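You operate a simulated robot arm through the tools that you are given. There is no shell and no other tool. Be economical: measure what you need, move in short steps, check, and stop when the job is done.

You are at the controls of a simulated robot arm. One attempt, no reset.

Task
Put the multimeter's clips on the 330 ohm block and hold its reading.
Fine: one clip a tab; lowest ohms range that fits the printed figure.

It is judged by the outcome, as a careful person would: the job done as asked, and still so three seconds after it is handed in. It fails if anything else is knocked over, pushed out of place, dropped, spilled or broken.

Robot
A 7-joint arm with a two-finger gripper, on a carriage that runs on a rail from [-2.102, -0.003] to [0.278, 0] (x, y) and turns from -3.037 to 2.775 rad about z. Base frame: it is fixed where the carriage stands at the start and does not move with it; the origin is on the floor, on the carriage's upright axis, x ahead of it, y to its left, z up. Units: m, rad, N and s.
Its first joint turns from -2.601 to 2.601 rad. Places, roughly: black clip of the multimeter (2x2x5 cm) [1, -0.3, 0.8]; blue light key [1.2, -0.2, 0.8]; red clip of the multimeter (2x2x5 cm) [0.9, -0.3, 0.8]. Payload 2.45 kg.
The tool frame sits at the grasp point between the pads (the TCP): z along the fingers, y along the line on which they close. The tips reach 0.026 m beyond it. Largest opening 0.096 m; the body of the gripper starts 0.069 m behind the TCP.
Orientation is that of the tool frame in the base frame, as [roll, pitch, yaw] about the fixed x, y, z axes, in that order (R = Rz(yaw) Ry(pitch) Rx(roll)). With the fingers straight down and closing along the base's y, the tool's x points along the base's -x, its y along +y and its z along -z.

Tools
- The arm moves only by the tool arm_command. Its argument "motion" is a list of rows, each a list of 3 entries, a list of its own where there are three numbers: the shift along the tool's x, y, z in m, then the turn, a rotation vector about the tool's x, y, z in degrees, then the opening in per cent of the stroke, from 0 (shut) to 100 (fully open). In form: [[[x, y, z], [ax, ay, az], hand], ...]. A call has 1 to 12 rows; each row shifts and turns the commanded pose from where the row before left it, along the tool's axes as they then stand. Rows are played at 5 a second. More than 0.05 m and 0.15 rad between two rows, or a gripper value outside its range, and nothing of the call is played. A pose out of reach is approached as far as the arm can. The call stops where the force on the tool passes 40 N (or 10 N more than at its start, if that is more) or the arm is blocked; 0.2 s more then pass. The fingers move at their own pace and stop on an object; they squeeze with about 27 N. The grip force told is the motor's: it shows also when the fingers shut on nothing. Time passes only in rows, and 0.2 s behind the last, so rows that do not move let the fingers close. It gives the time, the measured TCP pose, the force on the tool (base axes), the opening and the grip force at its end, in the units of the frame above (readings bear some noise), with the torque about the TCP (base axes, N m) and any sound that the robot's microphone picked up.
- Cameras (640 x 400 px; columns grow to the right, rows downward): "scene" is now at [0.033, 0.1446, 1.6182]; the picture's right is [-0.38, -0.92, 0.00], its down [-0.58, 0.24, -0.78] and it looks along [0.72, -0.30, -0.62] (base axes); focal length 283 px, centre (320, 200). "wrist" rides on the gripper at [0.082, 0.003, -0.098] in the tool frame; the picture's right is [-0.04, 1.00, 0.00], its down [-0.73, -0.03, -0.68] and it looks along [-0.68, -0.03, 0.73] (tool axes); focal length 256 px, centre (320, 200). There is no depth. A picture from a camera that has moved, and an enlarged one, comes with that camera's place and axes in the base frame and with its lens. The place of the scene camera against the robot may be out by one fixed shift of up to 0.018 m in any direction.
- grab_frame(camera): a new picture of that camera. The clock stands still meanwhile.
- raise_lower(by): slides the trunk up (or, below 0, down) by that many m; the arm and the scene camera ride with it, the base frame stays. It gives what a move gives, with no picture.
- base_move(legs): drives the robot by 1 to 6 legs, each [ahead, left, turn to the left] in m, m and rad, along the robot's own axes; the way and the turn of a leg run together, so that a leg with both is an arc; at most 1.5 m and 3.142 rad a leg. The arm and the cameras ride along, it lands a little off, and it stops where it bumps. It keeps to its track: a leg is cut to what the track allows. It gives what a move gives.
- head_to(pan, tilt): turns the head with the scene camera to pan (to the left, within 2.705 rad either way) and tilt (down, from -0.506 to 1.204), counted from straight ahead of the robot. It gives what a move gives.
- enlarge(camera, box): a new picture of the part [left, top, right, bottom] of that camera's present view, enlarged. The clock stands still meanwhile.
- job_done(): hands the job in; it is judged then, once.

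Work in short steps. Places have to be worked out from the pictures, the camera data and where the tool is seen: move nearer, look again, correct. Check each grasp and each placing, and mend what went wrong. You have 120 turns and 82 pictures in all, those below and enlarged ones among them. Open the gripper and draw the arm clear of the work before you hand the job in, unless the task says otherwise; then end with one line.

The tools are called after "Request:" as name(argument=value, ...) on one line, values as JSON. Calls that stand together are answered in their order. arm_command: Moves the arm, as the interface text tells. Its arguments: {"type":"object","properties":{"motion":{"type":"array"}},"required":["motion"]} The other tools are called the same way: raise_lower (by) slides the trunk up or down; base_move (legs) drives the base; head_to (pan, tilt) turns the head that bears the scene camera; grab_frame (camera) takes a picture; enlarge (camera, box) takes an enlarged picture of a part of a camera's view; job_done () hands the job in.

At the start:

```text
t: 0.0
tool_pos: [0.7264, 0.0135, 1.0841]
orientation: [-3.141, -0.001, -3.141]
ft_force: [0.4, -0.3, 0.0]
wrist_torque: [-0.01, 0.04, -0.01]
gripper_width: 0.0959
grip_force: 0.1
trunk travel left (down, up): [-0.625, 0.085]
robot x, y, heading: [0.0007, 0.0027, 0.006]
head pan, tilt: [-0.391, 0.674]
```

scene: 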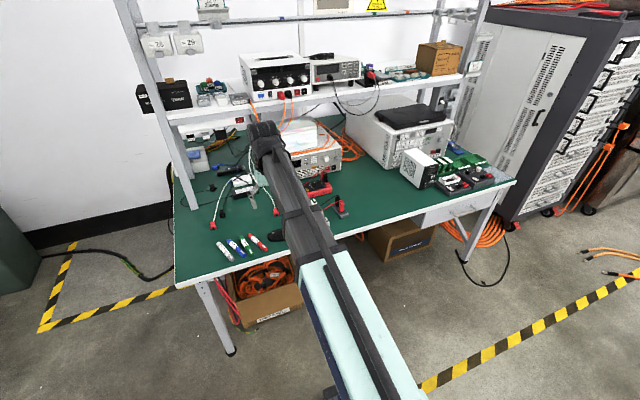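
wrist: 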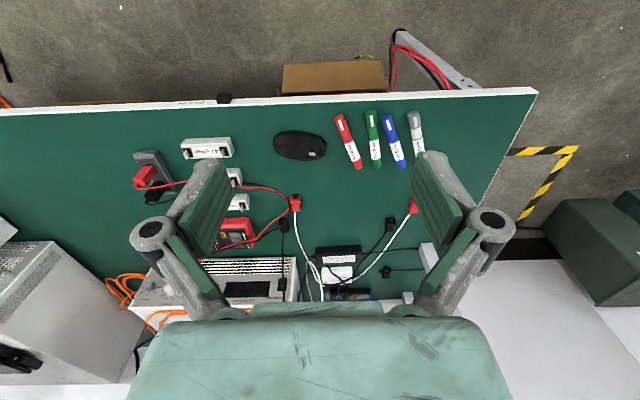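

The arm covers much of the bench in the scene view. I'll enlarge both views to find the blocks, clips and meter.

Request:
enlarge(camera="wrist", box=[120, 80, 440, 300])

Request:
enlarge(camera="scene", box=[180, 100, 400, 240])

```text
1.82 times, centred on (280, 190) of wrist
camera zoom: at [0.6446, 0.0159, 1.1828], right [0.04, 1.0, 0.0], down [0.73, -0.03, 0.68], along [0.68, -0.03, -0.73], focal length 465 px, centre (393, 218)
```

zoom: 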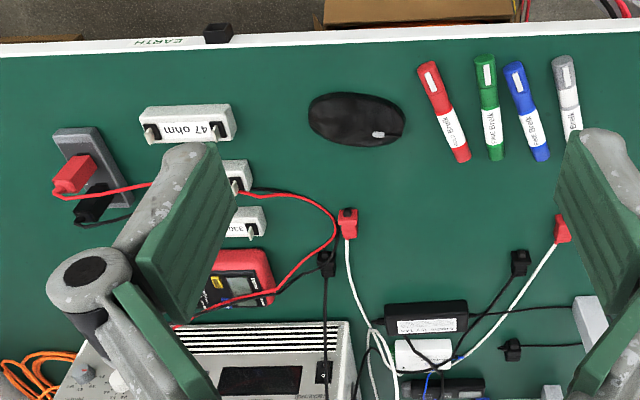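

```text
2.86 times, centred on (290, 170) of scene
camera zoom: at [0.033, 0.1446, 1.6182], right [-0.38, -0.92, 0.0], down [-0.58, 0.24, -0.78], along [0.72, -0.3, -0.62], focal length 810 px, centre (406, 286)
```

zoom: 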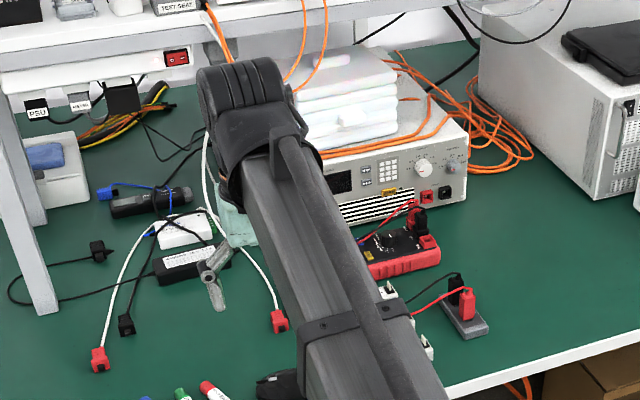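

I see a row of blocks (47 ohm, one more, 33x), the parked clips and the red meter. I'll shift the arm right so that they fall between the fingers in the wrist view.

Request:
arm_command(motion=[[[0, -0.05, 0], [0, 0, 0], 100], [[0, -0.05, 0], [0, 0, 0], 100], [[0, -0.05, 0], [0, 0, 0], 100], [[0, -0.05, 0], [0, 0, 0], 100], [[0, -0.03, 0], [0, 0, 0], 100], [[0, 0, 0], [0, 0, 0], 100]])

Request:
grab_frame(camera="wrist")

Request:
enlarge(camera="wrist", box=[200, 110, 440, 270])

Request:
enlarge(camera="scene", box=[240, 140, 380, 240])

```text
t: 1.4
tool_pos: [0.7267, -0.2153, 1.0862]
orientation: [-3.141, 0.0, -3.141]
ft_force: [0.2, 0.1, 0.1]
wrist_torque: [0.01, -0.01, -0.04]
gripper_width: 0.0963
grip_force: 0.0
trunk travel left (down, up): [-0.625, 0.085]
robot x, y, heading: [-0.0012, -0.0027, 0.002]
head pan, tilt: [-0.391, 0.674]
```

```text
77 pictures are left
camera wrist: at [0.645, -0.2139, 1.1834], right [0.04, 1.0, 0.0], down [0.73, -0.03, 0.68], along [0.68, -0.03, -0.73], focal length 256 px, centre (320, 200)
```

wrist: 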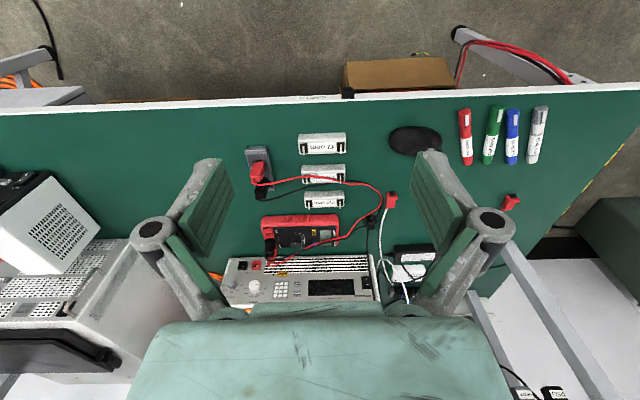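

```text
2.50 times, centred on (320, 190) of wrist
camera zoom: at [0.645, -0.2139, 1.1834], right [0.04, 1.0, 0.0], down [0.73, -0.03, 0.68], along [0.68, -0.03, -0.73], focal length 640 px, centre (320, 225)
```

zoom: 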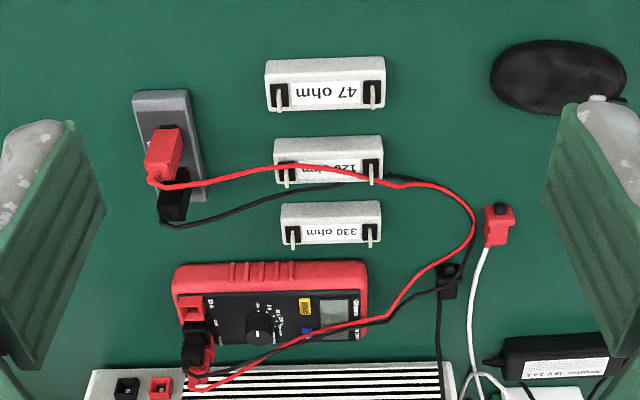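

```text
4.00 times, centred on (310, 190) of scene
camera zoom: at [0.033, 0.1444, 1.6182], right [-0.38, -0.92, 0.0], down [-0.58, 0.24, -0.78], along [0.72, -0.3, -0.62], focal length 1133 px, centre (360, 240)
```

zoom: 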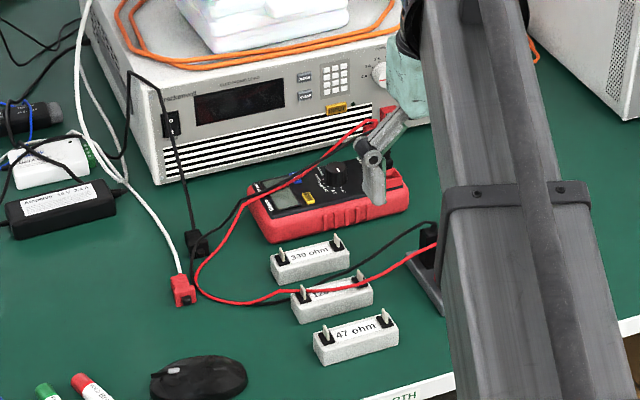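

The 330 block is the one nearest the meter, at about (1.0, -0.22). The clips stand on the grey holder at about (0.91, -0.33). These are near the reach limit, so I'll drive ahead 0.2 m and look again closer.

Request:
base_move(legs=[[0.2, 0, 0]])

Request:
grab_frame(camera="wrist")

Request:
grab_frame(camera="scene")

```text
t: 3.0
tool_pos: [0.9262, -0.2159, 1.0853]
orientation: [3.142, 0.0, 3.141]
ft_force: [0.0, -0.5, -0.7]
wrist_torque: [-0.01, 0.0, -0.02]
gripper_width: 0.0958
grip_force: 0.1
trunk travel left (down, up): [-0.625, 0.085]
robot x, y, heading: [0.1983, -0.0008, -0.001]
head pan, tilt: [-0.391, 0.674]
```

```text
74 pictures are left
camera wrist: at [0.8445, -0.2139, 1.1833], right [0.04, 1.0, 0.0], down [0.73, -0.03, 0.68], along [0.68, -0.03, -0.73], focal length 256 px, centre (320, 200)
```

wrist: 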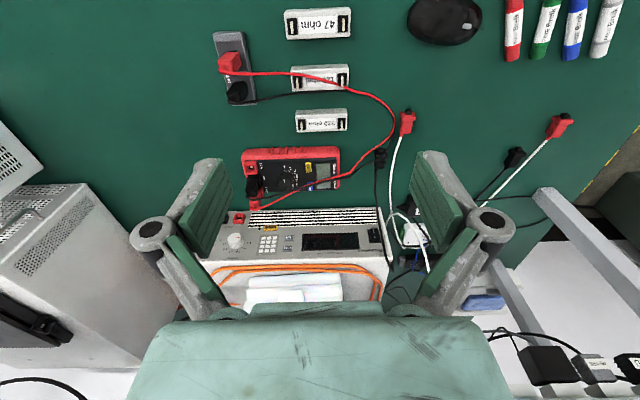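

```text
73 pictures are left
camera scene: at [0.2328, 0.1448, 1.6182], right [-0.38, -0.92, 0.0], down [-0.58, 0.24, -0.78], along [0.72, -0.3, -0.62], focal length 283 px, centre (320, 200)
```

scene: 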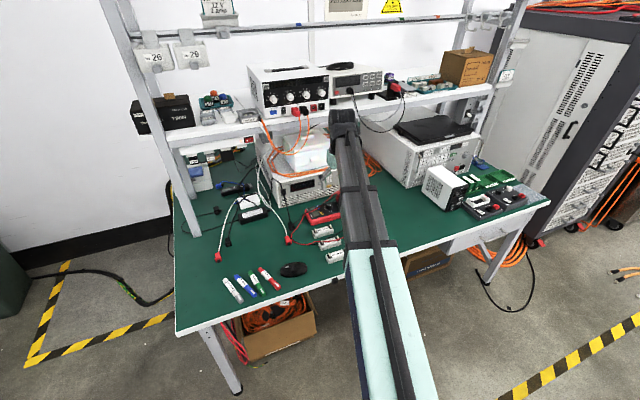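

Now enlarge the meter, the blocks and the clips from this better viewpoint.

Request:
enlarge(camera="wrist", box=[230, 135, 350, 215])

Request:
enlarge(camera="wrist", box=[200, 0, 380, 140])

Request:
enlarge(camera="scene", box=[270, 190, 360, 260])

```text
5.00 times, centred on (290, 175) of wrist
camera zoom: at [0.8445, -0.2139, 1.1833], right [0.04, 1.0, 0.0], down [0.73, -0.03, 0.68], along [0.68, -0.03, -0.73], focal length 1280 px, centre (470, 325)
```

zoom: 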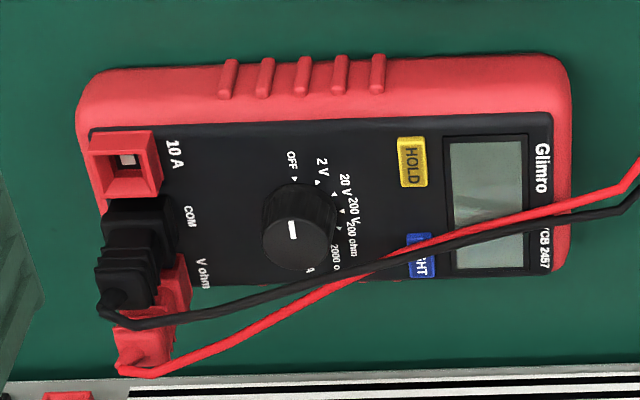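

```text
2.86 times, centred on (290, 70) of wrist
camera zoom: at [0.8445, -0.2139, 1.1833], right [0.04, 1.0, 0.0], down [0.73, -0.03, 0.68], along [0.68, -0.03, -0.73], focal length 731 px, centre (406, 571)
```

zoom: 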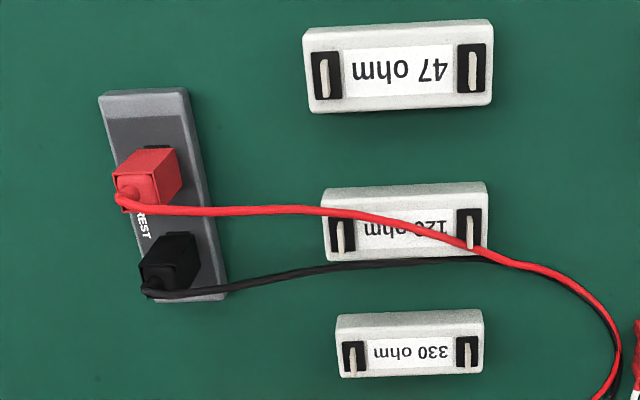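

```text
5.71 times, centred on (315, 225) of scene
camera zoom: at [0.2328, 0.1448, 1.6182], right [-0.38, -0.92, 0.0], down [-0.58, 0.24, -0.78], along [0.72, -0.3, -0.62], focal length 1619 px, centre (349, 57)
```

zoom: 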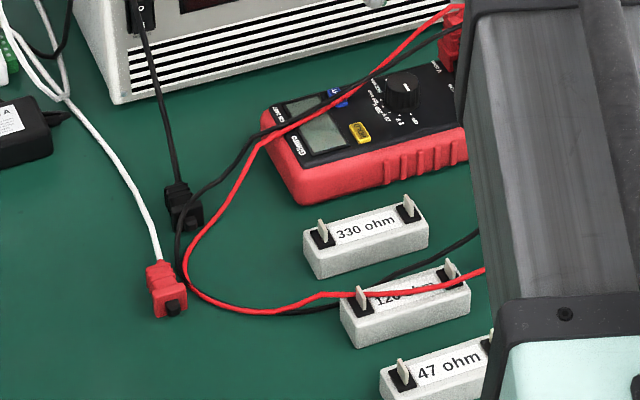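

The dial goes OFF, 2V, 20V, 200V, 200 ohm, 2000 ohm and so on, so 330 needs the 2000 ohm range, and there is a yellow HOLD key. Triangulating puts the block tops at z of about 0.75. I'll drive to the rail end and bring the camera closer to the meter.

Request:
base_move(legs=[[0.08, 0, 0]])

Request:
arm_command(motion=[[[0.02, -0.03, 0.02], [0, 0, 0], 100], [[0, -0.02, 0.045], [0, 0, 0], 100], [[0, 0, 0.045], [0, 0, 0], 100], [[0, 0, 0.04], [0, 0, 0], 100], [[0, 0, 0], [0, 0, 0], 100]])

Request:
grab_frame(camera="wrist")

Request:
enlarge(camera="wrist", box=[200, 120, 440, 270])

```text
t: 4.1
tool_pos: [1.0025, -0.2149, 1.0851]
orientation: [3.141, 0.0, 3.141]
ft_force: [-0.1, 0.2, 0.7]
wrist_torque: [0.06, -0.01, 0.01]
gripper_width: 0.096
grip_force: 0.1
trunk travel left (down, up): [-0.625, 0.085]
robot x, y, heading: [0.2776, 0.0007, -0.003]
head pan, tilt: [-0.391, 0.674]
```

```text
t: 5.3
tool_pos: [0.982, -0.266, 0.9342]
orientation: [-3.141, 0.0, -3.141]
ft_force: [0.6, 0.8, -0.1]
wrist_torque: [0.0, 0.01, 0.04]
gripper_width: 0.0961
grip_force: 0.1
trunk travel left (down, up): [-0.625, 0.085]
robot x, y, heading: [0.2766, 0.0005, 0.0]
head pan, tilt: [-0.391, 0.674]
```

```text
69 pictures are left
camera wrist: at [0.9007, -0.2631, 1.0331], right [0.04, 1.0, 0.0], down [0.73, -0.03, 0.68], along [0.68, -0.03, -0.73], focal length 256 px, centre (320, 200)
```

wrist: 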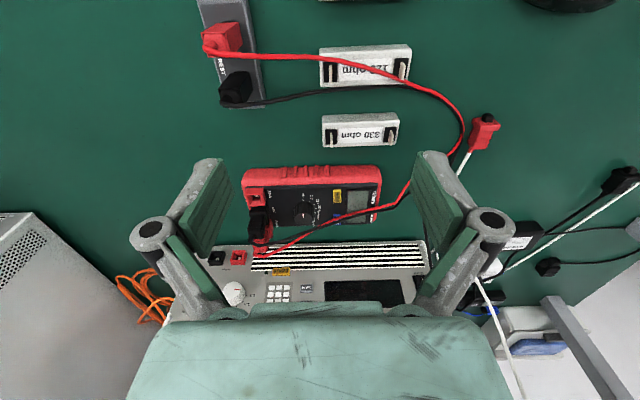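

```text
2.67 times, centred on (320, 195) of wrist
camera zoom: at [0.9007, -0.2631, 1.0331], right [0.04, 1.0, 0.0], down [0.73, -0.03, 0.68], along [0.68, -0.03, -0.73], focal length 683 px, centre (320, 213)
```

zoom: 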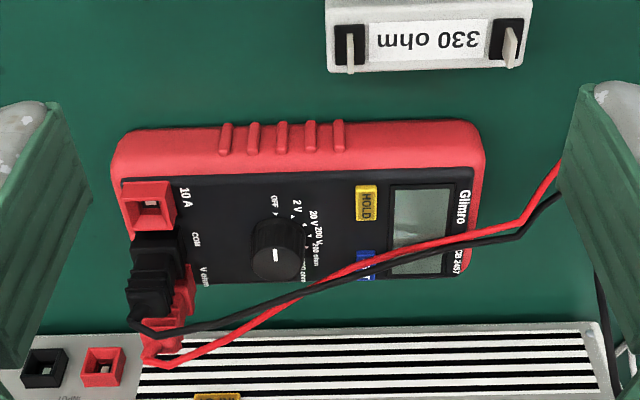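

Zoom in tight on the dial to see its pointer mark and arrow.

Request:
enlarge(camera="wrist", box=[280, 185, 346, 227])

Request:
enlarge(camera="wrist", box=[190, 0, 420, 150])

Request:
enlarge(camera="scene", box=[220, 150, 360, 240])

```text
9.52 times, centred on (313, 206) of wrist
camera zoom: at [0.9007, -0.2631, 1.0331], right [0.04, 1.0, 0.0], down [0.73, -0.03, 0.68], along [0.68, -0.03, -0.73], focal length 2438 px, centre (387, 143)
```

zoom: 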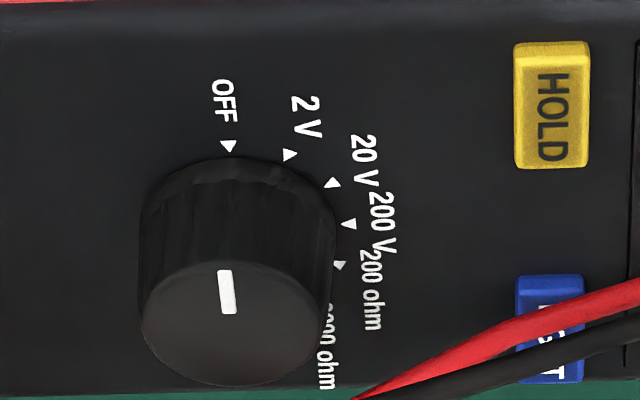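

```text
2.67 times, centred on (305, 75) of wrist
camera zoom: at [0.9007, -0.2631, 1.0331], right [0.04, 1.0, 0.0], down [0.73, -0.03, 0.68], along [0.68, -0.03, -0.73], focal length 683 px, centre (360, 533)
```

zoom: 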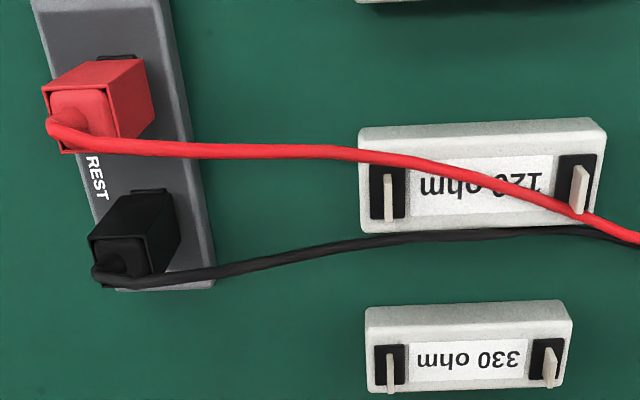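

```text
4.44 times, centred on (290, 195) of scene
camera zoom: at [0.309, 0.1449, 1.6182], right [-0.38, -0.92, 0.0], down [-0.58, 0.24, -0.78], along [0.72, -0.3, -0.62], focal length 1259 px, centre (453, 222)
```

zoom: 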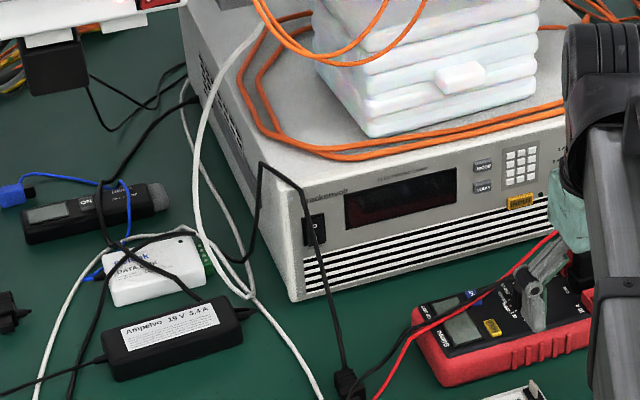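

The pointer is at OFF, and the dial steps are about 29° clockwise, so 2000 ohm is about 5 steps away. By triangulation the dial axis is at about (1.170, -0.298) with its face at 0.763 and knob top at 0.783. HOLD is at about (1.142, -0.250, 0.767). I'll move above the dial with the fingers part open, then check.

Request:
arm_command(motion=[[[-0.0376, -0.0064, 0.0128], [0, 0, 0], 50], [[-0.0376, -0.0064, 0.0128], [0, 0, 0], 50], [[-0.0376, -0.0064, 0.0128], [0, 0, 0], 50], [[-0.0376, -0.0064, 0.0128], [0, 0, 0], 50], [[-0.0376, -0.0064, 0.0128], [0, 0, 0], 50], [[0, 0, 0], [0, 0, 0], 50]])

Request:
grab_frame(camera="wrist")

Request:
enlarge(camera="wrist", box=[220, 90, 420, 220])

```text
t: 6.7
tool_pos: [1.17, -0.2981, 0.8726]
orientation: [-3.141, -0.001, 3.14]
ft_force: [1.0, -0.6, -0.2]
wrist_torque: [-0.01, -0.02, -0.01]
gripper_width: 0.0482
grip_force: 0.1
trunk travel left (down, up): [-0.625, 0.085]
robot x, y, heading: [0.2761, 0.0018, 0.0]
head pan, tilt: [-0.391, 0.674]
```

```text
64 pictures are left
camera wrist: at [1.0891, -0.2955, 0.9709], right [0.04, 1.0, 0.0], down [0.73, -0.03, 0.68], along [0.68, -0.03, -0.73], focal length 256 px, centre (320, 200)
```

wrist: 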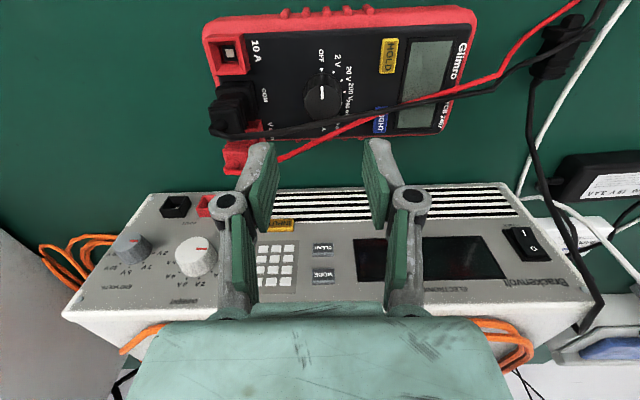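

```text
3.08 times, centred on (320, 155) of wrist
camera zoom: at [1.0891, -0.2955, 0.9709], right [0.04, 1.0, 0.0], down [0.73, -0.03, 0.68], along [0.68, -0.03, -0.73], focal length 788 px, centre (320, 338)
```

zoom: 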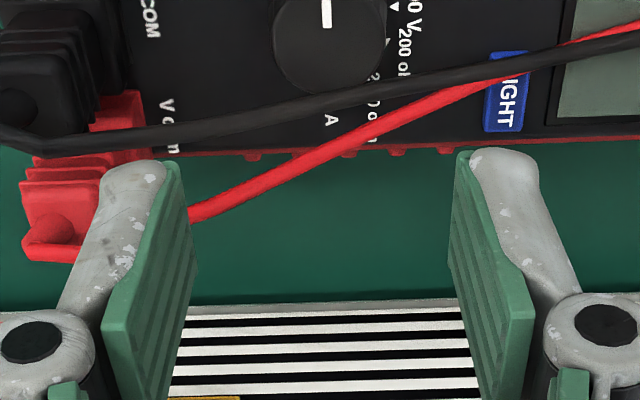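

Triangulating the leads, the wires cross just above the knob at z of about 0.81. I'll place the clips first, which may shift the leads, and do the dial afterwards. I'm backing off to inspect the parked clips closely.

Request:
arm_command(motion=[[[0, 0, -0.05], [0, 0, 0], 60], [[0.049, -0.005, 0], [0, 0, 0], 60], [[0.049, -0.005, 0], [0, 0, 0], 60], [[0.049, -0.005, 0], [0, 0, 0], 60], [[0.049, -0.005, 0], [0, 0, 0], 60], [[0.049, -0.005, 0], [0, 0, 0], 60], [[0.049, -0.007, 0], [0, 0, 0], 60], [[0.02, 0, 0.04], [0, 0, 0], 60], [[0, 0, 0], [0, 0, 0], 60]])

Request:
grab_frame(camera="wrist")

Request:
enlarge(camera="wrist", box=[240, 120, 440, 250])

Request:
enlarge(camera="scene", box=[280, 170, 400, 250])

```text
t: 8.7
tool_pos: [0.8568, -0.3297, 0.8829]
orientation: [3.141, 0.0, 3.14]
ft_force: [0.4, -0.7, 0.1]
wrist_torque: [0.02, 0.01, -0.02]
gripper_width: 0.0576
grip_force: 0.0
trunk travel left (down, up): [-0.625, 0.085]
robot x, y, heading: [0.274, -0.0001, 0.003]
head pan, tilt: [-0.391, 0.674]
```

```text
62 pictures are left
camera wrist: at [0.7753, -0.3274, 0.9803], right [0.04, 1.0, 0.0], down [0.73, -0.03, 0.68], along [0.68, -0.03, -0.73], focal length 256 px, centre (320, 200)
```

wrist: 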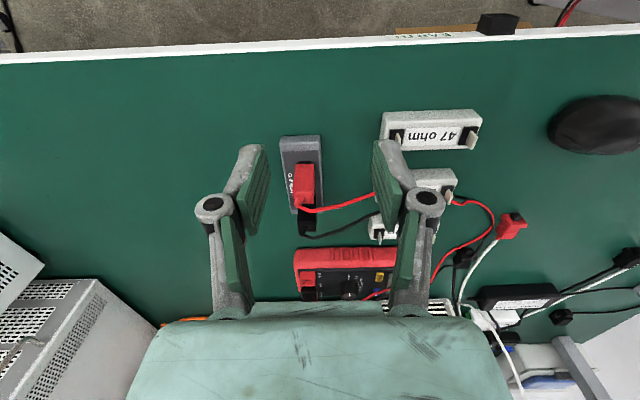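

```text
3.08 times, centred on (340, 185) of wrist
camera zoom: at [0.7753, -0.3274, 0.9803], right [0.04, 1.0, 0.0], down [0.73, -0.03, 0.68], along [0.68, -0.03, -0.73], focal length 788 px, centre (258, 246)
```

zoom: 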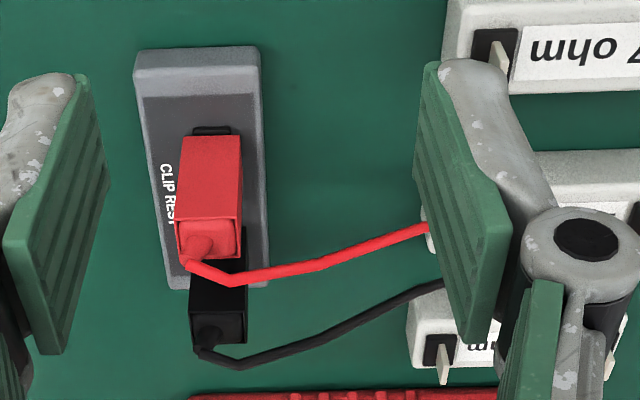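

```text
5.00 times, centred on (340, 210) of scene
camera zoom: at [0.3091, 0.1448, 1.6182], right [-0.38, -0.92, 0.0], down [-0.58, 0.24, -0.78], along [0.72, -0.3, -0.62], focal length 1417 px, centre (220, 150)
```

zoom: 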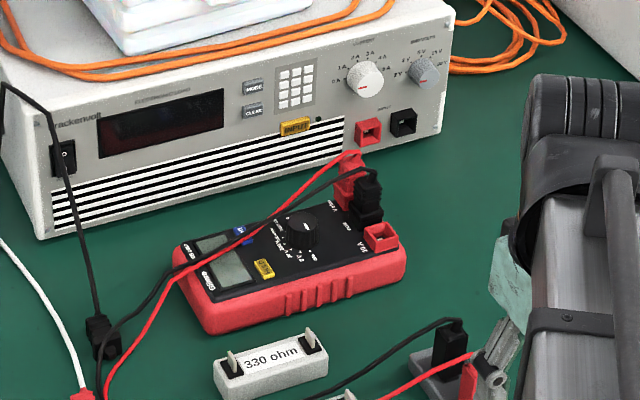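

Both clips stand upright with the cable out of the top. Red's top centre triangulates to (0.948, -0.351, 0.790) and black's to about (0.994, -0.352). The holder pads lie in the same direction as the block's, so no turn is needed. I'll hover over the red clip and check alignment.

Request:
arm_command(motion=[[[-0.0435, -0.0105, 0.01], [0, 0, 0], 60], [[-0.0435, -0.0105, 0.012], [0, 0, 0], 60], [[0, 0, 0.012], [0, 0, 0], 60], [[0, 0, 0], [0, 0, 0], 60]])

Request:
grab_frame(camera="wrist")

Request:
enlarge(camera="wrist", box=[240, 60, 440, 190])

```text
t: 9.7
tool_pos: [0.9432, -0.3505, 0.8464]
orientation: [3.141, 0.0, -3.142]
ft_force: [-0.3, -0.2, 0.2]
wrist_torque: [0.01, -0.01, 0.0]
gripper_width: 0.0577
grip_force: 0.0
trunk travel left (down, up): [-0.625, 0.085]
robot x, y, heading: [0.2753, 0.0023, -0.004]
head pan, tilt: [-0.391, 0.674]
```

```text
59 pictures are left
camera wrist: at [0.862, -0.3482, 0.9455], right [0.04, 1.0, 0.0], down [0.73, -0.03, 0.68], along [0.68, -0.03, -0.73], focal length 256 px, centre (320, 200)
```

wrist: 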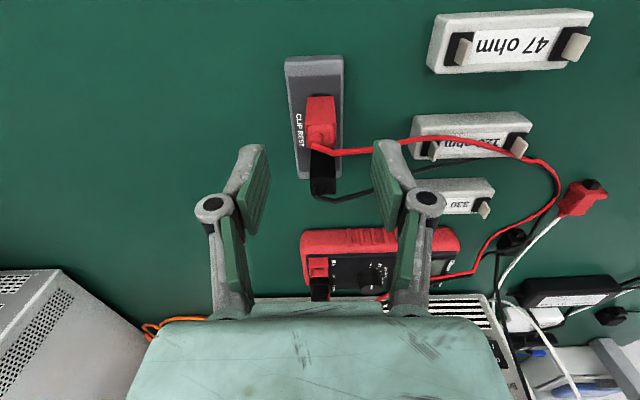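

```text
3.08 times, centred on (340, 125) of wrist
camera zoom: at [0.862, -0.3482, 0.9455], right [0.04, 1.0, 0.0], down [0.73, -0.03, 0.68], along [0.68, -0.03, -0.73], focal length 788 px, centre (258, 431)
```

zoom: 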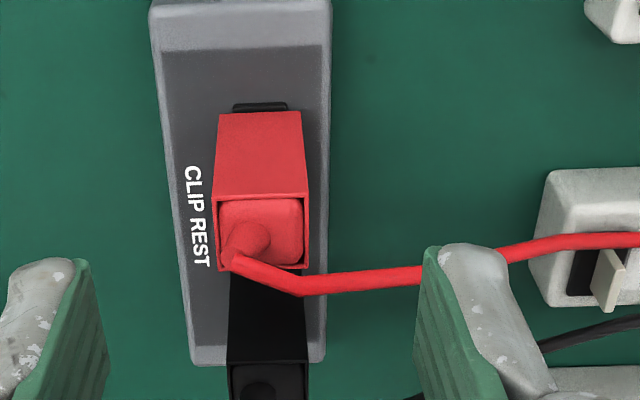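

The clip's top centre lands within 1 mm of the predicted spot under the TCP, so alignment is good. I'll descend to z 0.776 and close.

Request:
arm_command(motion=[[[0.001, 0, 0.025], [0, 0, 0], 60], [[0, 0, 0.025], [0, 0, 0], 60], [[0, 0, 0.02], [0, 0, 0], 60], [[0, 0, 0], [0, 0, 0], 60], [[0, 0, 0], [0, 0, 0], 10], [[0, 0, 0], [0, 0, 0], 10], [[0, 0, 0], [0, 0, 0], 10]])

Request:
grab_frame(camera="wrist")

```text
t: 11.3
tool_pos: [0.9425, -0.3497, 0.7784]
orientation: [-3.141, 0.0, -3.142]
ft_force: [-0.3, 5.7, -0.4]
wrist_torque: [0.16, -0.01, 0.14]
gripper_width: 0.0185
grip_force: 27.3
trunk travel left (down, up): [-0.625, 0.085]
robot x, y, heading: [0.2757, 0.0, 0.001]
head pan, tilt: [-0.391, 0.674]
```

```text
57 pictures are left
camera wrist: at [0.8609, -0.3479, 0.8758], right [0.04, 1.0, 0.0], down [0.73, -0.03, 0.68], along [0.68, -0.03, -0.73], focal length 256 px, centre (320, 200)
```

wrist: 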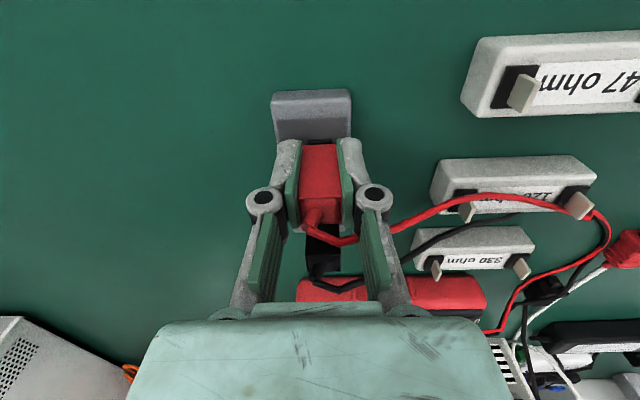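

The red clip is gripped at 18.5 mm wide. I'll lift straight up gently.

Request:
arm_command(motion=[[[0, 0, -0.01], [0, 0, 0], 10], [[0, 0, -0.015], [0, 0, 0], 10], [[0, 0, -0.02], [0, 0, 0], 10], [[0, 0, -0.025], [0, 0, 0], 10], [[0, 0, -0.02], [0, 0, 0], 10], [[0, 0, 0], [0, 0, 0], 10]])

Request:
grab_frame(camera="wrist")

Request:
enlarge(camera="scene", box=[260, 160, 440, 270])

```text
t: 12.7
tool_pos: [0.9418, -0.3501, 0.8678]
orientation: [-3.14, 0.0, -3.141]
ft_force: [0.7, 0.2, -1.0]
wrist_torque: [-0.01, 0.04, -0.04]
gripper_width: 0.0185
grip_force: 27.1
trunk travel left (down, up): [-0.625, 0.085]
robot x, y, heading: [0.2758, -0.0011, -0.002]
head pan, tilt: [-0.391, 0.674]
```

```text
56 pictures are left
camera wrist: at [0.8605, -0.3482, 0.966], right [0.04, 1.0, 0.0], down [0.73, -0.03, 0.68], along [0.68, -0.03, -0.73], focal length 256 px, centre (320, 200)
```

wrist: 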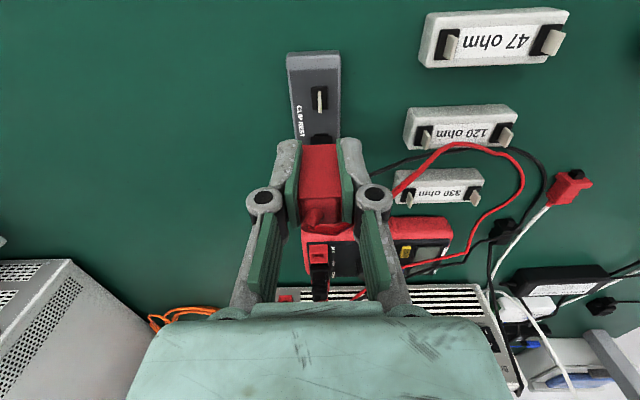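

```text
3.56 times, centred on (350, 215) of scene
camera zoom: at [0.3088, 0.145, 1.6182], right [-0.38, -0.92, 0.0], down [-0.58, 0.24, -0.78], along [0.72, -0.3, -0.62], focal length 1008 px, centre (213, 147)
```

zoom: 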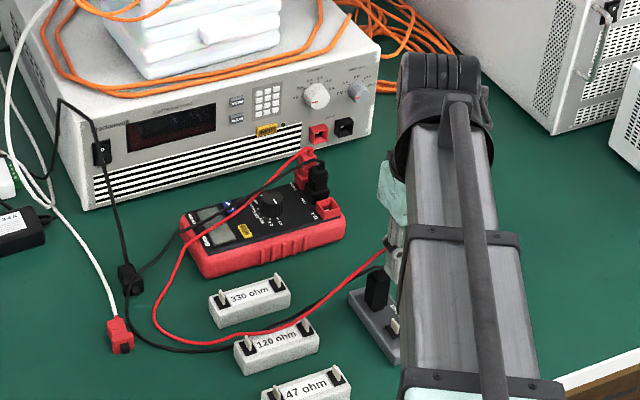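

The red clip is free, and the tab left on the rest is thin along y, just like the block's tabs. Now an enlarged look at the 330 block from here to refine its tab positions.

Request:
enlarge(camera="wrist", box=[370, 140, 500, 220])

```text
4.92 times, centred on (435, 180) of wrist
camera zoom: at [0.8605, -0.3482, 0.966], right [0.04, 1.0, 0.0], down [0.73, -0.03, 0.68], along [0.68, -0.03, -0.73], focal length 1260 px, centre (-246, 298)
```

zoom: 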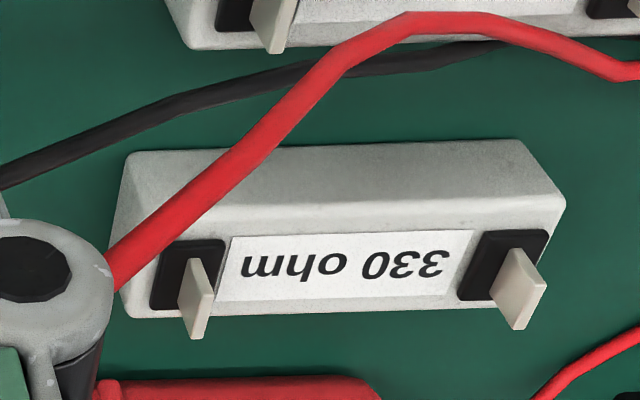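

Both pads now triangulate consistently to (1.060, -0.183) and (1.060, -0.257) at z of about 0.749. The clip centre is about 5 mm ahead of the TCP in x. I'll carry red over the +y tab at height and check.

Request:
arm_command(motion=[[[-0.0226, 0.0333, 0], [0, 0, 0], 10], [[-0.0226, 0.0333, 0], [0, 0, 0], 10], [[-0.0226, 0.0333, 0], [0, 0, 0], 10], [[-0.0226, 0.0333, 0], [0, 0, 0], 10], [[-0.0226, 0.0333, 0], [0, 0, 0], 10], [[0, 0, 0.04], [0, 0, 0], 10], [[0, 0, 0], [0, 0, 0], 10]])

Request:
grab_frame(camera="wrist")

Request:
enlarge(camera="wrist", box=[220, 80, 420, 250])

Request:
enlarge(camera="scene", box=[240, 160, 380, 260])

```text
t: 14.3
tool_pos: [1.0567, -0.1834, 0.8276]
orientation: [-3.141, 0.0, 3.141]
ft_force: [-0.3, 1.1, 0.0]
wrist_torque: [0.01, 0.03, 0.03]
gripper_width: 0.0183
grip_force: 27.3
trunk travel left (down, up): [-0.625, 0.085]
robot x, y, heading: [0.2747, -0.0004, 0.002]
head pan, tilt: [-0.391, 0.674]
```

```text
53 pictures are left
camera wrist: at [0.9746, -0.1817, 0.9261], right [0.04, 1.0, 0.0], down [0.73, -0.03, 0.68], along [0.68, -0.03, -0.73], focal length 256 px, centre (320, 200)
```

wrist: 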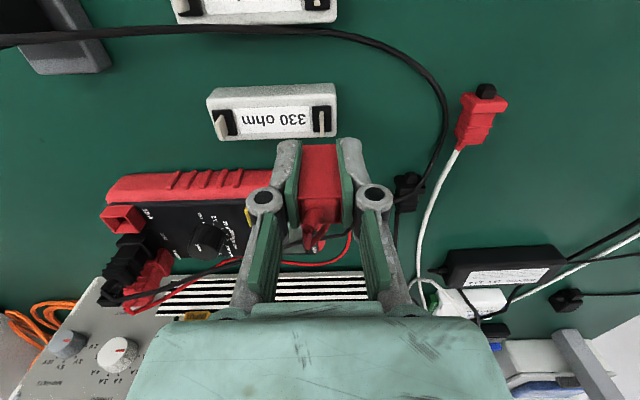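

```text
2.35 times, centred on (320, 165) of wrist
camera zoom: at [0.9746, -0.1817, 0.9261], right [0.04, 1.0, 0.0], down [0.73, -0.03, 0.68], along [0.68, -0.03, -0.73], focal length 602 px, centre (320, 282)
```

zoom: 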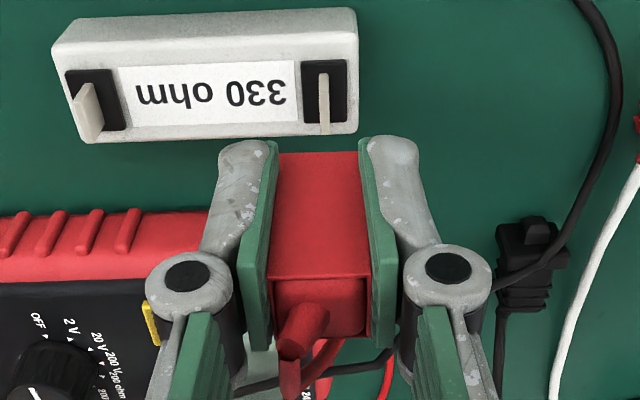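

```text
4.00 times, centred on (310, 210) of scene
camera zoom: at [0.3091, 0.1448, 1.6182], right [-0.38, -0.92, 0.0], down [-0.58, 0.24, -0.78], along [0.72, -0.3, -0.62], focal length 1133 px, centre (360, 160)
```

zoom: 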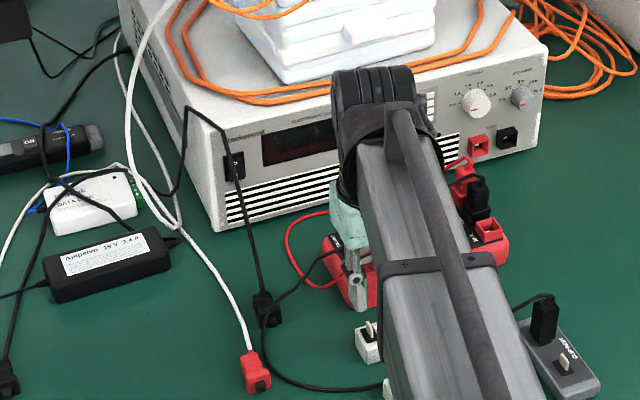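

Tab measured at (1.059, -0.184) and the clip at about (1.0617, -0.1834). I'll shift back 2 mm and lower in small steps.

Request:
arm_command(motion=[[[0.002, -0.0005, 0.0], [0, 0, 0], 10], [[0, 0, 0.012], [0, 0, 0], 10], [[0, 0, 0.01], [0, 0, 0], 10], [[0, 0, 0.008], [0, 0, 0], 10], [[0, 0, 0.006], [0, 0, 0], 10], [[0, 0, 0.006], [0, 0, 0], 10], [[0, 0, 0], [0, 0, 0], 10]])

Request:
enlarge(camera="wrist", box=[200, 80, 440, 250])

```text
t: 15.9
tool_pos: [1.0545, -0.1855, 0.7851]
orientation: [-3.141, 0.0, 3.141]
ft_force: [0.0, 0.0, 0.0]
wrist_torque: [0.0, 0.01, 0.01]
gripper_width: 0.0185
grip_force: 27.4
trunk travel left (down, up): [-0.625, 0.085]
robot x, y, heading: [0.2764, 0.0015, 0.003]
head pan, tilt: [-0.391, 0.674]
```

```text
2.35 times, centred on (320, 165) of wrist
camera zoom: at [0.972, -0.1829, 0.8836], right [0.04, 1.0, 0.0], down [0.73, -0.03, 0.68], along [0.68, -0.03, -0.73], focal length 602 px, centre (320, 282)
```

zoom: 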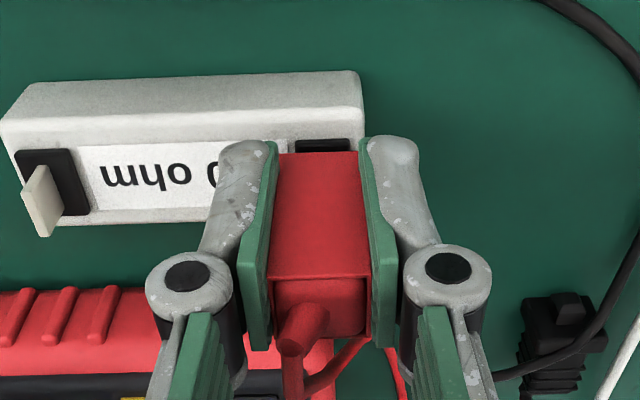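

No contact force yet. The clip sits about 1 mm to the -y side of the pad centre, so I'll nudge it over and lower the rest.

Request:
arm_command(motion=[[[0, 0.0012, 0.0], [0, 0, 0], 10], [[0, 0, 0.003], [0, 0, 0], 10], [[0, 0, 0.003], [0, 0, 0], 10], [[0, 0, 0], [0, 0, 0], 10]])

Request:
enlarge(camera="wrist", box=[200, 80, 440, 250])

```text
t: 16.9
tool_pos: [1.0535, -0.184, 0.7806]
orientation: [-3.141, 0.004, 3.141]
ft_force: [3.0, -1.9, 20.9]
wrist_torque: [0.0, -0.18, 0.01]
gripper_width: 0.0186
grip_force: 26.9
trunk travel left (down, up): [-0.625, 0.085]
robot x, y, heading: [0.2782, -0.0032, 0.001]
head pan, tilt: [-0.391, 0.674]
```

```text
2.35 times, centred on (320, 165) of wrist
camera zoom: at [0.9713, -0.1812, 0.8787], right [0.04, 1.0, 0.0], down [0.73, -0.03, 0.68], along [0.68, -0.03, -0.73], focal length 602 px, centre (320, 282)
```

zoom: 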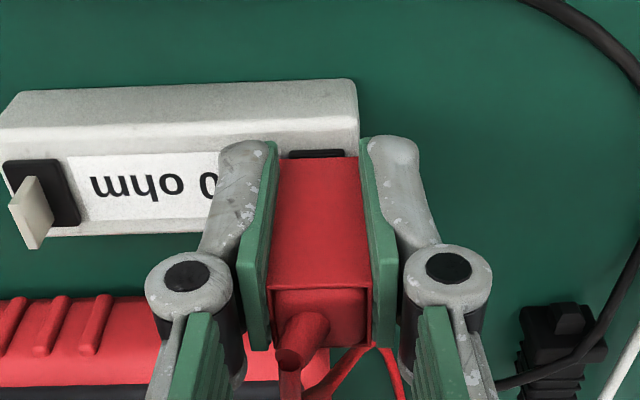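

21 N of contact at the seated height (bottom about 0.7496, against the pad at 0.749), so it's seated. I'll ease off, open and rise, then check.

Request:
arm_command(motion=[[[0, 0, -0.001], [0, 0, 0], 10], [[0, 0, 0], [0, 0, 0], 25], [[0, 0, 0], [0, 0, 0], 45], [[0, 0, -0.02], [0, 0, 0], 45], [[0, 0, -0.04], [0, 0, 0], 45], [[0, 0, -0.04], [0, 0, 0], 45], [[0, 0, 0], [0, 0, 0], 45]])

Request:
enlarge(camera="wrist", box=[160, 30, 440, 210])

Request:
enlarge(camera="scene", box=[240, 160, 380, 260])

```text
t: 18.5
tool_pos: [1.0534, -0.1835, 0.8808]
orientation: [-3.14, -0.001, 3.141]
ft_force: [0.1, 0.7, -0.3]
wrist_torque: [-0.02, 0.01, -0.03]
gripper_width: 0.0435
grip_force: 0.2
trunk travel left (down, up): [-0.625, 0.085]
robot x, y, heading: [0.2766, 0.0022, -0.0]
head pan, tilt: [-0.391, 0.674]
```

```text
2.22 times, centred on (300, 120) of wrist
camera zoom: at [0.9708, -0.1813, 0.9787], right [0.04, 1.0, 0.0], down [0.73, -0.03, 0.68], along [0.68, -0.03, -0.73], focal length 569 px, centre (364, 378)
```

zoom: 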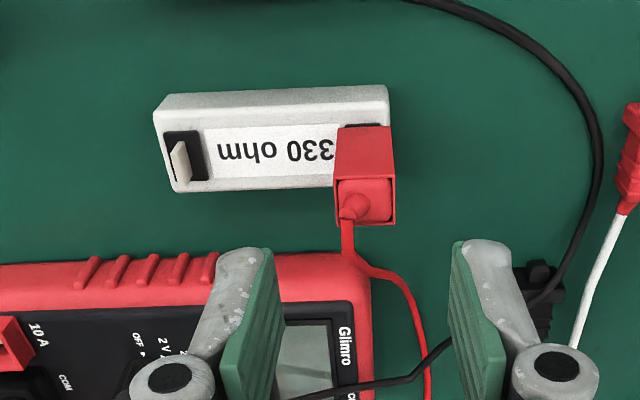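

```text
4.00 times, centred on (310, 210) of scene
camera zoom: at [0.3087, 0.145, 1.6182], right [-0.38, -0.92, 0.0], down [-0.58, 0.24, -0.78], along [0.72, -0.3, -0.62], focal length 1133 px, centre (360, 160)
```

zoom: 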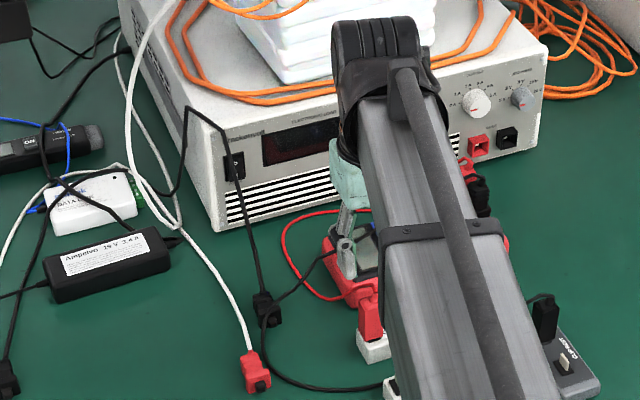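

Red is seated upright on the +y tab. Next is the black clip at about (0.994, -0.352), so I'll hover over it to check.

Request:
arm_command(motion=[[[0.0158, -0.042, 0], [0, 0, 0], 60], [[0.0158, -0.042, 0], [0, 0, 0], 60], [[0.0158, -0.042, 0], [0, 0, 0], 60], [[0.0158, -0.042, 0], [0, 0, 0], 60], [[0, 0, 0.03], [0, 0, 0], 60], [[0, 0, 0], [0, 0, 0], 60]])

Request:
grab_frame(camera="wrist")

Request:
enlarge(camera="wrist", box=[240, 60, 440, 190])

```text
t: 19.9
tool_pos: [0.989, -0.3517, 0.8486]
orientation: [3.14, 0.0, 3.141]
ft_force: [0.1, 0.4, 0.0]
wrist_torque: [-0.02, 0.0, -0.03]
gripper_width: 0.0576
grip_force: 0.2
trunk travel left (down, up): [-0.625, 0.085]
robot x, y, heading: [0.2773, -0.0015, -0.004]
head pan, tilt: [-0.391, 0.674]
```

```text
46 pictures are left
camera wrist: at [0.9085, -0.3499, 0.9471], right [0.04, 1.0, 0.0], down [0.73, -0.03, 0.68], along [0.68, -0.03, -0.73], focal length 256 px, centre (320, 200)
```

wrist: 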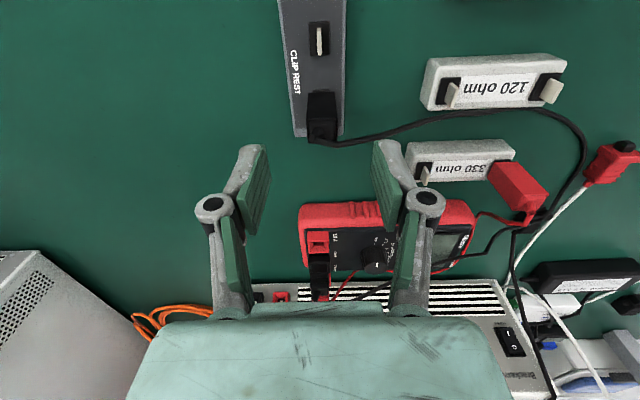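

```text
3.08 times, centred on (340, 125) of wrist
camera zoom: at [0.9085, -0.3499, 0.9471], right [0.04, 1.0, 0.0], down [0.73, -0.03, 0.68], along [0.68, -0.03, -0.73], focal length 788 px, centre (258, 431)
```

zoom: 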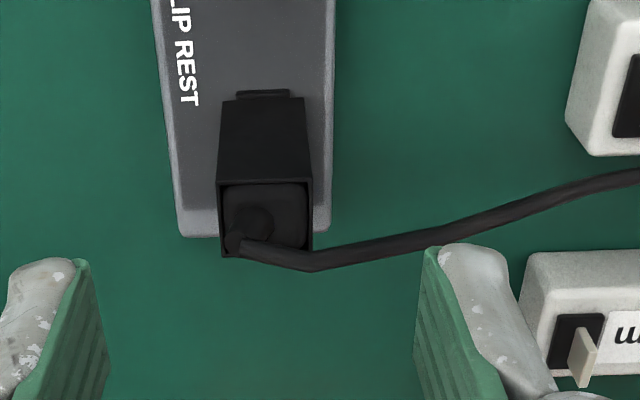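

The black clip's top centre is at about (0.9895, -0.350). I'll shift back 4.5 mm in x to keep the cable clear of the finger and +1 mm in y, then descend and close.

Request:
arm_command(motion=[[[0.0045, 0.001, 0.0], [0, 0, 0], 60], [[0, 0, 0.025], [0, 0, 0], 60], [[0, 0, 0.025], [0, 0, 0], 60], [[0, 0, 0.02], [0, 0, 0], 60], [[0, 0, 0], [0, 0, 0], 60], [[0, 0, 0], [0, 0, 0], 10], [[0, 0, 0], [0, 0, 0], 10], [[0, 0, 0], [0, 0, 0], 10]])

Request:
grab_frame(camera="wrist")

```text
t: 21.7
tool_pos: [0.9854, -0.3491, 0.7811]
orientation: [-3.142, 0.0, 3.141]
ft_force: [1.4, -3.7, 2.6]
wrist_torque: [-0.11, -0.05, 0.0]
gripper_width: 0.0183
grip_force: 27.4
trunk travel left (down, up): [-0.625, 0.085]
robot x, y, heading: [0.2743, 0.0039, 0.0]
head pan, tilt: [-0.391, 0.674]
```

```text
44 pictures are left
camera wrist: at [0.9046, -0.3482, 0.8791], right [0.04, 1.0, 0.0], down [0.73, -0.03, 0.68], along [0.68, -0.03, -0.73], focal length 256 px, centre (320, 200)
```

wrist: 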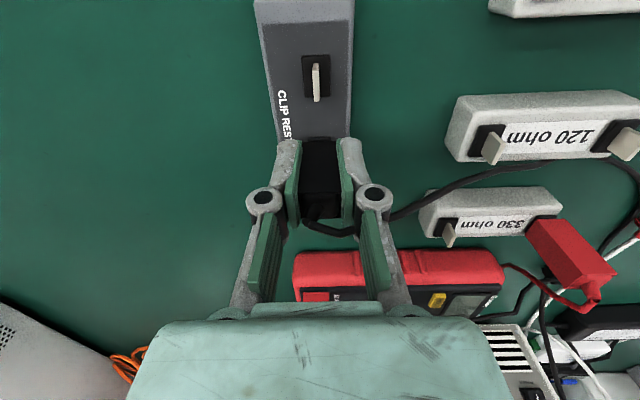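

The black clip is gripped. I'll lift straight, carry it over to the -y tab at height, and lower to hover.

Request:
arm_command(motion=[[[0, 0, -0.01], [0, 0, 0], 10], [[0, 0, -0.02], [0, 0, 0], 10], [[0, 0, -0.03], [0, 0, 0], 10], [[0, 0, -0.03], [0, 0, 0], 10], [[-0.0233, 0.031, 0], [0, 0, 0], 10], [[-0.0233, 0.031, 0], [0, 0, 0], 10], [[-0.0233, 0.031, 0], [0, 0, 0], 10], [[0, 0, 0.04], [0, 0, 0], 10], [[0, 0, 0], [0, 0, 0], 10]])

Request:
enlarge(camera="wrist", box=[200, 80, 440, 250])

```text
t: 23.7
tool_pos: [1.056, -0.2575, 0.8302]
orientation: [-3.14, -0.002, -3.141]
ft_force: [0.1, 0.1, -1.0]
wrist_torque: [0.01, 0.0, -0.01]
gripper_width: 0.0187
grip_force: 27.1
trunk travel left (down, up): [-0.625, 0.085]
robot x, y, heading: [0.2732, 0.0011, -0.005]
head pan, tilt: [-0.391, 0.674]
```

```text
2.35 times, centred on (320, 165) of wrist
camera zoom: at [0.9738, -0.2545, 0.929], right [0.04, 1.0, 0.0], down [0.73, -0.03, 0.68], along [0.68, -0.03, -0.73], focal length 602 px, centre (320, 282)
```

zoom: 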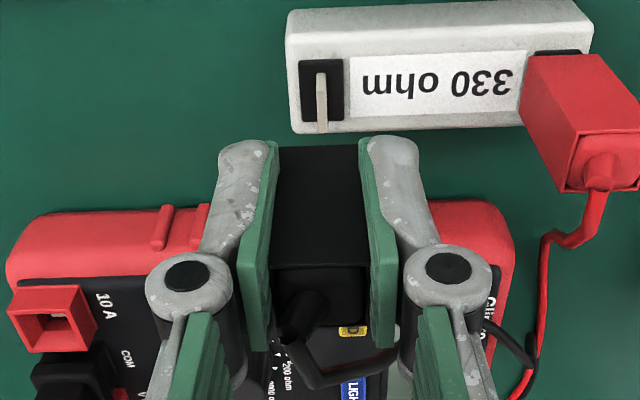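

Pad centre measures (1.0588, -0.2578), with the clip about 1.5 mm too far in x. I'll correct and lower.

Request:
arm_command(motion=[[[0.0015, 0, 0.0], [0, 0, 0], 10], [[0, 0, 0.012], [0, 0, 0], 10], [[0, 0, 0.01], [0, 0, 0], 10], [[0, 0, 0.008], [0, 0, 0], 10], [[0, 0, 0.006], [0, 0, 0], 10], [[0, 0, 0.005], [0, 0, 0], 10], [[0, 0, 0], [0, 0, 0], 10]])

Request:
enlarge(camera="wrist", box=[200, 80, 440, 250])

```text
t: 25.3
tool_pos: [1.0552, -0.2571, 0.7899]
orientation: [-3.141, 0.0, 3.142]
ft_force: [0.0, 1.8, 0.7]
wrist_torque: [0.06, 0.0, 0.04]
gripper_width: 0.0184
grip_force: 26.8
trunk travel left (down, up): [-0.625, 0.085]
robot x, y, heading: [0.2771, 0.0031, 0.004]
head pan, tilt: [-0.391, 0.674]
```

```text
2.35 times, centred on (320, 165) of wrist
camera zoom: at [0.9728, -0.255, 0.8872], right [0.04, 1.0, 0.0], down [0.73, -0.03, 0.68], along [0.68, -0.03, -0.73], focal length 602 px, centre (320, 282)
```

zoom: 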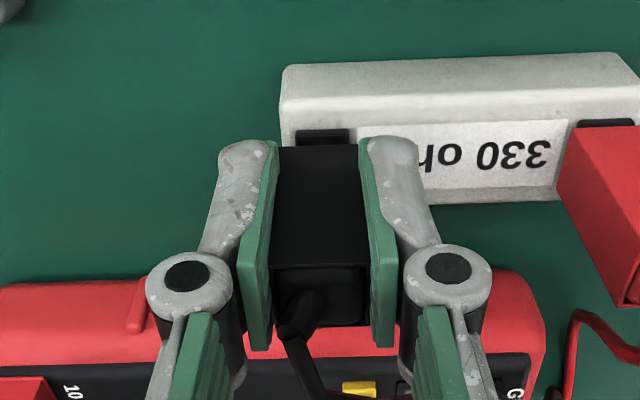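

Alignment is close, so I'll nudge +0.8 mm in y and lower the last few millimetres to contact.

Request:
arm_command(motion=[[[0, 0.0008, 0.0], [0, 0, 0], 10], [[0, 0, 0.003], [0, 0, 0], 10], [[0, 0, 0.003], [0, 0, 0], 10], [[0, 0, 0.002], [0, 0, 0], 10], [[0, 0, 0], [0, 0, 0], 10]])

Request:
enlarge(camera="wrist", box=[200, 80, 440, 250])

```text
t: 26.5
tool_pos: [1.0525, -0.2571, 0.7829]
orientation: [-3.14, 0.001, -3.141]
ft_force: [4.1, -2.5, 19.9]
wrist_torque: [-0.1, -0.22, -0.01]
gripper_width: 0.0184
grip_force: 27.2
trunk travel left (down, up): [-0.625, 0.085]
robot x, y, heading: [0.2754, 0.001, -0.0]
head pan, tilt: [-0.391, 0.674]
```

```text
2.35 times, centred on (320, 165) of wrist
camera zoom: at [0.9719, -0.2544, 0.8807], right [0.04, 1.0, 0.0], down [0.73, -0.03, 0.68], along [0.68, -0.03, -0.73], focal length 602 px, centre (320, 282)
```

zoom: 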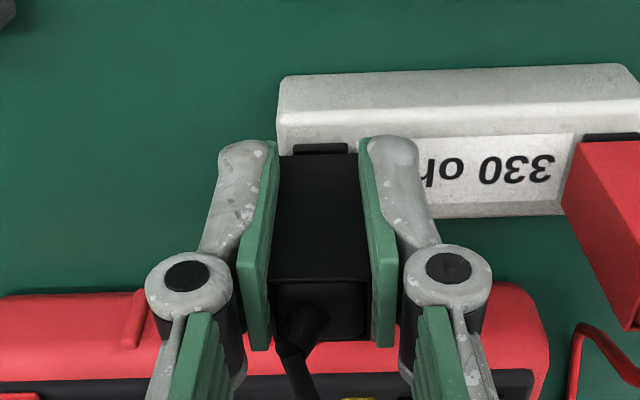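

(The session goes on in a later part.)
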